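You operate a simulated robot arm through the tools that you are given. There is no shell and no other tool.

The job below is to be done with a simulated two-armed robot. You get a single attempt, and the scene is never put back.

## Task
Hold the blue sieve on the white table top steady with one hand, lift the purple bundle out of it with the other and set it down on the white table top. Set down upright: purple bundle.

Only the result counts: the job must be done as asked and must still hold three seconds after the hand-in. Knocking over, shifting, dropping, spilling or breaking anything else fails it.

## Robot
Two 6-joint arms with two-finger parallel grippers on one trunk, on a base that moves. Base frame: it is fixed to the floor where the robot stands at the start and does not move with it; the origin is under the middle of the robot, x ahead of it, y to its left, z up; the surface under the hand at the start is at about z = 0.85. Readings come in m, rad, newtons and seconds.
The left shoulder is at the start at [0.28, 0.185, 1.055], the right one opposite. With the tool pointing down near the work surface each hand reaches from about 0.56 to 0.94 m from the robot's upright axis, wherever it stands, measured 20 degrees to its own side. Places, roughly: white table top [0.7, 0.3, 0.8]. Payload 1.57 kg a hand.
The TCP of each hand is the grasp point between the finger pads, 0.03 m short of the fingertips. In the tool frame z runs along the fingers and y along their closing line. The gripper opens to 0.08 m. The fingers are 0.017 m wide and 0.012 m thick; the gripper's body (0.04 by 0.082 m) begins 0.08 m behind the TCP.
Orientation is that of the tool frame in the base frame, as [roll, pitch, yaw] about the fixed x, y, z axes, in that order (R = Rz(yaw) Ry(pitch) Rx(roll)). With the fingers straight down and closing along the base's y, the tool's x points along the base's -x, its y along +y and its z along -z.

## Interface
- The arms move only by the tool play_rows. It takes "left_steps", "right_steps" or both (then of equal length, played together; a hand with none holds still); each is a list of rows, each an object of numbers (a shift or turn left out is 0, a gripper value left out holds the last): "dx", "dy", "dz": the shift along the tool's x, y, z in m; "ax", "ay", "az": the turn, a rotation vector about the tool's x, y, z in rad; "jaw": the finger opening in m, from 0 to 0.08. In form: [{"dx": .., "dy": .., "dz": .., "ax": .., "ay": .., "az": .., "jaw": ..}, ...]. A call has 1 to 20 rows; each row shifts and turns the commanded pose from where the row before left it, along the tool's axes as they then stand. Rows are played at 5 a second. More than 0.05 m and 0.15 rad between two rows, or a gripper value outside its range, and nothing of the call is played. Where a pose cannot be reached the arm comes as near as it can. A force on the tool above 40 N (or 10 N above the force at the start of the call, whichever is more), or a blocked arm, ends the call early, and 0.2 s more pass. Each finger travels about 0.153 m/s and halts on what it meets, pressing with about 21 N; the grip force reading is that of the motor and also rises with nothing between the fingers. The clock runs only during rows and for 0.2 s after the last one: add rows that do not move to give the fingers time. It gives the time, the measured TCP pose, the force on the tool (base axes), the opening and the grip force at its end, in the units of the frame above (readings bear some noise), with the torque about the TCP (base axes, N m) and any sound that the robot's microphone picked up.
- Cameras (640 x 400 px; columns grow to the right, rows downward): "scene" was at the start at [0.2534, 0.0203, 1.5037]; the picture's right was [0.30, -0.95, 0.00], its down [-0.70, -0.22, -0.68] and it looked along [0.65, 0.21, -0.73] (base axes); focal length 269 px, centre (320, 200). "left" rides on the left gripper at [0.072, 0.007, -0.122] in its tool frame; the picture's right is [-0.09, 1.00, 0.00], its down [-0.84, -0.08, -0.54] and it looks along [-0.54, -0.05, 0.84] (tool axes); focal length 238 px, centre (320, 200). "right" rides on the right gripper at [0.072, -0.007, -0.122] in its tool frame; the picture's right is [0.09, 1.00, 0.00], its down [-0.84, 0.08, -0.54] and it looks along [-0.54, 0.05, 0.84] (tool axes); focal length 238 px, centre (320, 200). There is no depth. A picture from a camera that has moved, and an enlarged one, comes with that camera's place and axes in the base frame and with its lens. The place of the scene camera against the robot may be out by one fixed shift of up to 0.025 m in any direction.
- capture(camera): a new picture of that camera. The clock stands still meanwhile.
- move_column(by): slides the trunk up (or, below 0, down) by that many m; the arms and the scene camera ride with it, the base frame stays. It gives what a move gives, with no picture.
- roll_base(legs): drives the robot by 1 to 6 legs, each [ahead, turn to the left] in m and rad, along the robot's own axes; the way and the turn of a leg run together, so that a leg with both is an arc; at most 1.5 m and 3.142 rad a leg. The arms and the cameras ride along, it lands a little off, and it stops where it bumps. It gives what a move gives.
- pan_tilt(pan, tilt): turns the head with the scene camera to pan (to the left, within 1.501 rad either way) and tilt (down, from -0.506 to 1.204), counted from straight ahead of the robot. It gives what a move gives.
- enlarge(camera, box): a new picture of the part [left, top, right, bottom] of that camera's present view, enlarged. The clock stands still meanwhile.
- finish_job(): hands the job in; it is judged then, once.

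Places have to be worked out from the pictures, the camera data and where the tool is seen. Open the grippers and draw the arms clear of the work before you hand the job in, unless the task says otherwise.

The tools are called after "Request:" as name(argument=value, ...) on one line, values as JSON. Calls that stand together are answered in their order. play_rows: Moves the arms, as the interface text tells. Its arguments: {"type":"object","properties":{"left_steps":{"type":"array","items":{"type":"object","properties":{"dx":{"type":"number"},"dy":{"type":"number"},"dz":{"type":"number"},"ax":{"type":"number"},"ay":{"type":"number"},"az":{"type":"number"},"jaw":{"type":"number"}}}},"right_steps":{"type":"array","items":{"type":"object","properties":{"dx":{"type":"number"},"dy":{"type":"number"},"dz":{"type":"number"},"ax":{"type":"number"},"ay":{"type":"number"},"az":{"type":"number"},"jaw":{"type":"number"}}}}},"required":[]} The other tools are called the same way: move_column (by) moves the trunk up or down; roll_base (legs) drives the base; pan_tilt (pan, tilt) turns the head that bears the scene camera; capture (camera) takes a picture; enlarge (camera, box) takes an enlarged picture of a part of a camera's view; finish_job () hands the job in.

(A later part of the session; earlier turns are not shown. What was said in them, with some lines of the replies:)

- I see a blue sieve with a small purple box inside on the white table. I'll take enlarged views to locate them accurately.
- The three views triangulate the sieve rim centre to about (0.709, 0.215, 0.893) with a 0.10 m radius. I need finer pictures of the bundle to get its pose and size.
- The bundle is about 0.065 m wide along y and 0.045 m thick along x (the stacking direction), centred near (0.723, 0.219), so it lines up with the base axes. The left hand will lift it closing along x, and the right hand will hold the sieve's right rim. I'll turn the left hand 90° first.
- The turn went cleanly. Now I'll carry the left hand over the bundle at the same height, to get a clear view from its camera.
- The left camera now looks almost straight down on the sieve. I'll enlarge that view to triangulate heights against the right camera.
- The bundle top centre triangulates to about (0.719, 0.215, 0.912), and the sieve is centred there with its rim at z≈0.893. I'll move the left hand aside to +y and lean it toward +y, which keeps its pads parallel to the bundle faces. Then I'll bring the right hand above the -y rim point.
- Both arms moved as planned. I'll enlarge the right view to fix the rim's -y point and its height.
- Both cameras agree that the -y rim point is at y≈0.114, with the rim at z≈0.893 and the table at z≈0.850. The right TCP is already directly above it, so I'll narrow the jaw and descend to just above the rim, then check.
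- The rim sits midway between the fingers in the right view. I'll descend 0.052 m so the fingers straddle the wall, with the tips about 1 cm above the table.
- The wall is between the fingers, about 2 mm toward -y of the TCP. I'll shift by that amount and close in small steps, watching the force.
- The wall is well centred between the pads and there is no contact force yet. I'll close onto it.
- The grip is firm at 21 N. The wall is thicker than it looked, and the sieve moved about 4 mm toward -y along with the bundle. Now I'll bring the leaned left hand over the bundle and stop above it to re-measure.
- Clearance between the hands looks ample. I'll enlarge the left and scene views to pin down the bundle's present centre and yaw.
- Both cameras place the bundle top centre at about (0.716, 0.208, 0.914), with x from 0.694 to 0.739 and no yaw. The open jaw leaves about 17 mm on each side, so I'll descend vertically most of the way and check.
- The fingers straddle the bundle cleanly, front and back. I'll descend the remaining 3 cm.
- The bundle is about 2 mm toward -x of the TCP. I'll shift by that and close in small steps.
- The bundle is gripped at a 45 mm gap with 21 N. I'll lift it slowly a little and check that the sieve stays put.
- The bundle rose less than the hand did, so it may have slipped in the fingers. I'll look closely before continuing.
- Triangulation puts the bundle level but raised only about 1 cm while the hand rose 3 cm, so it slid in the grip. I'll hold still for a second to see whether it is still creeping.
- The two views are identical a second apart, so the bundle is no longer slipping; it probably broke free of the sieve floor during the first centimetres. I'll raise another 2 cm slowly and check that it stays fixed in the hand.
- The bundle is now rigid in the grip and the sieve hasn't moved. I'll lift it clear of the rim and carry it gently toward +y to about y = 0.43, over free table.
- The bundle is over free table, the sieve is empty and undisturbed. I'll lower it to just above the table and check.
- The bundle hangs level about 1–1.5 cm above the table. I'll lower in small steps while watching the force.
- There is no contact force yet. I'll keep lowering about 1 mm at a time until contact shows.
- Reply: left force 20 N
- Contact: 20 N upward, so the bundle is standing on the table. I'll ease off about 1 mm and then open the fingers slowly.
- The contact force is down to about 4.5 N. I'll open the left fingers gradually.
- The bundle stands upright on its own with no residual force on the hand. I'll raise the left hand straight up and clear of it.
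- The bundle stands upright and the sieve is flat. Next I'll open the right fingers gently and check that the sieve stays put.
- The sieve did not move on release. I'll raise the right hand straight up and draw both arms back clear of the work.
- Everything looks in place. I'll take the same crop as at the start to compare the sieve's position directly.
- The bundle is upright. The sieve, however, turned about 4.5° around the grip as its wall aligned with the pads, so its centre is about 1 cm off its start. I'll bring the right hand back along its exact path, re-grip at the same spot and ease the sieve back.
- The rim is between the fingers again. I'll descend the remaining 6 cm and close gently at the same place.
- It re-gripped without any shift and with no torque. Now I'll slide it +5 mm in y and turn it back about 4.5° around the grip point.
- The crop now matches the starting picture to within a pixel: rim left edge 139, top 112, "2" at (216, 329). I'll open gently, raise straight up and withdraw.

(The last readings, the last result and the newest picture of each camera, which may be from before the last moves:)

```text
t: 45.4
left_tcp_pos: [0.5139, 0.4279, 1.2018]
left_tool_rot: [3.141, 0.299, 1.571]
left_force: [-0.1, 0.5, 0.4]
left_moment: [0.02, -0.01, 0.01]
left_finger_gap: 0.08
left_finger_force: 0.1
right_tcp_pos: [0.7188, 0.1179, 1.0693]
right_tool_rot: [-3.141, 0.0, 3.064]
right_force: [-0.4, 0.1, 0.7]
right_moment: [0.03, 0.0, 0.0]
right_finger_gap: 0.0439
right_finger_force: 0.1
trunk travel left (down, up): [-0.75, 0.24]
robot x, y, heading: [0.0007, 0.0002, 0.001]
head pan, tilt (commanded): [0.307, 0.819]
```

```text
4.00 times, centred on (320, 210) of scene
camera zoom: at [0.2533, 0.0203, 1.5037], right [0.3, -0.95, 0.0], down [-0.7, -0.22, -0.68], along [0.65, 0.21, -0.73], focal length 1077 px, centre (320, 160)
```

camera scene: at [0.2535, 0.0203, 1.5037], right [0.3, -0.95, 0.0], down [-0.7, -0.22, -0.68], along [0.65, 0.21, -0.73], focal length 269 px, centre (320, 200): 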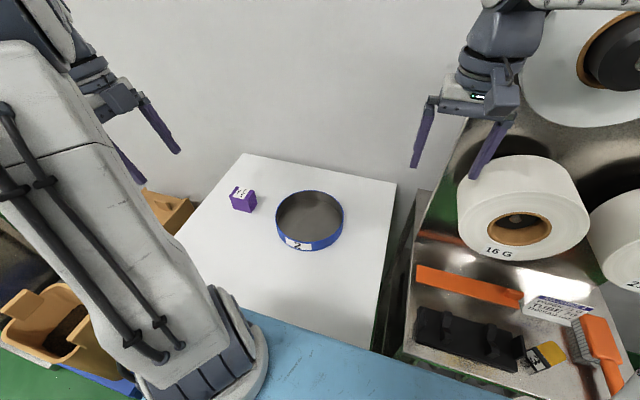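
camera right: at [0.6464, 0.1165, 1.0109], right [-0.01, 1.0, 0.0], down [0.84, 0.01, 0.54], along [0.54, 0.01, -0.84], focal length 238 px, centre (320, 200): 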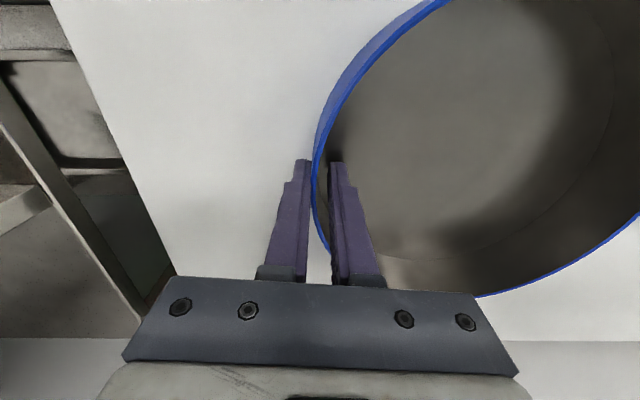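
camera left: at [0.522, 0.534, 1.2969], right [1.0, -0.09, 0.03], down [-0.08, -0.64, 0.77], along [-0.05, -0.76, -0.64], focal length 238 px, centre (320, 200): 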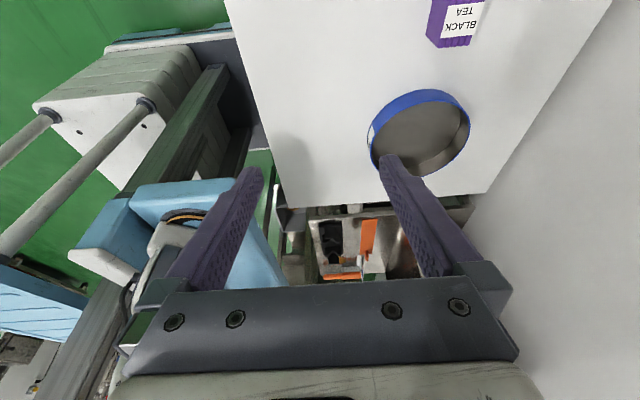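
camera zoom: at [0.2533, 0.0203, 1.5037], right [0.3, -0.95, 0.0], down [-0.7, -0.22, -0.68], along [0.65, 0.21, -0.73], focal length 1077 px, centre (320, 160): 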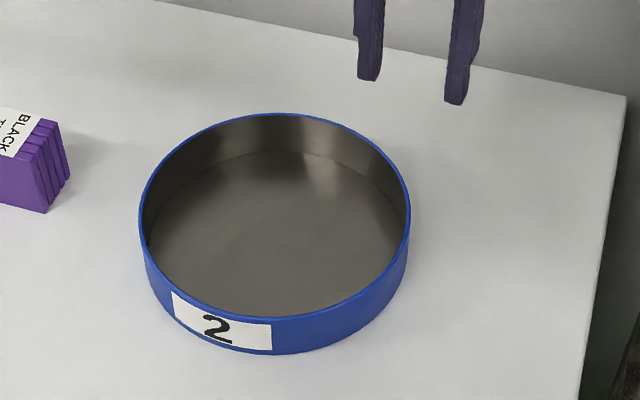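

The sieve is back on its starting spot and the right hand is above it. I'll draw the right arm back to its waiting place with the jaw open.

Request:
play_rows(right_steps=[{"dx": 0.0144, "dy": -0.0255, "dz": -0.0232}, {"dx": 0.0144, "dy": -0.0255, "dz": -0.0232}, {"dx": 0.0144, "dy": -0.0255, "dz": -0.0232}, {"dx": 0.0144, "dy": -0.0255, "dz": -0.0232}, {"dx": 0.0144, "dy": -0.0255, "dz": -0.0232}, {"dx": 0.0144, "dy": -0.0255, "dz": -0.0232}, {"jaw": 0.08}, {}])

Request:
capture(camera="scene")

Request:
enlarge(camera="scene", box=[210, 150, 370, 260])

```text
t: 47.2
left_tcp_pos: [0.5146, 0.429, 1.2016]
left_tool_rot: [-3.141, 0.301, 1.571]
left_force: [0.0, 0.7, 0.8]
left_moment: [0.01, -0.02, -0.05]
left_finger_gap: 0.0802
left_finger_force: 0.0
right_tcp_pos: [0.6215, -0.0286, 1.2088]
right_tool_rot: [3.141, 0.0, 3.062]
right_force: [0.8, 0.8, -0.8]
right_moment: [0.01, 0.03, -0.04]
right_finger_gap: 0.08
right_finger_force: 0.0
trunk travel left (down, up): [-0.75, 0.24]
robot x, y, heading: [-0.0013, -0.0005, 0.001]
head pan, tilt (commanded): [0.307, 0.819]
```

```text
taken
camera scene: at [0.2535, 0.0203, 1.5037], right [0.3, -0.95, 0.0], down [-0.7, -0.22, -0.68], along [0.65, 0.21, -0.73], focal length 269 px, centre (320, 200)
```

scene: 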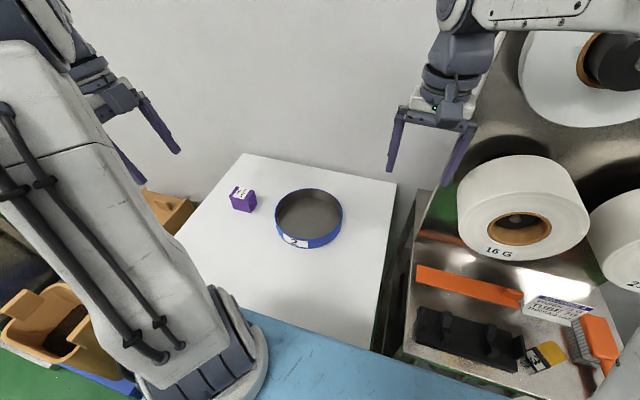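

```text
3.64 times, centred on (290, 205) of scene
camera zoom: at [0.2535, 0.0203, 1.5037], right [0.3, -0.95, 0.0], down [-0.7, -0.22, -0.68], along [0.65, 0.21, -0.73], focal length 979 px, centre (429, 182)
```

zoom: 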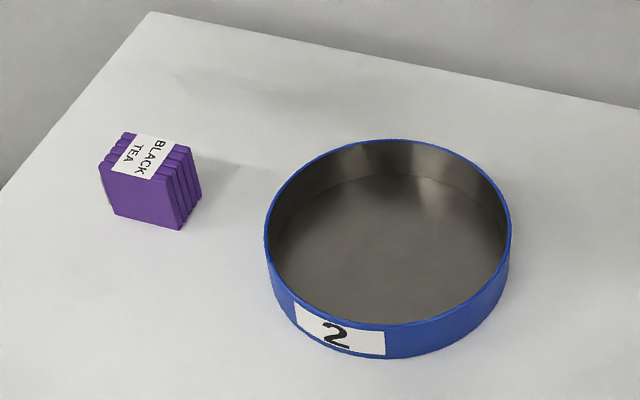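

The bundle stands upright on the table, the sieve is back where it started, and both grippers are open and clear. I'm handing in the job.

Request:
finish_job()

```text
The job is handed in.
```

The purple bundle is out of the blue sieve and standing upright on the white table, about 9 cm to the left of the sieve. I've handed the job in. The hand-in only confirmed receipt, so I don't know how it was judged.

- **Slip during the lift:** the bundle slid about 2 cm in the left fingers over the first few centimetres. It then held firm, with no further movement until I set it down.
- **Sieve movement:** while the right hand held it, the sieve turned about 4.5° and its centre moved about 1 cm. I re-gripped it and put it back, and it now matches the starting picture to within about a pixel.
- **At hand-in:** both grippers were open and clear of the work, and nothing else looked disturbed in the last pictures.
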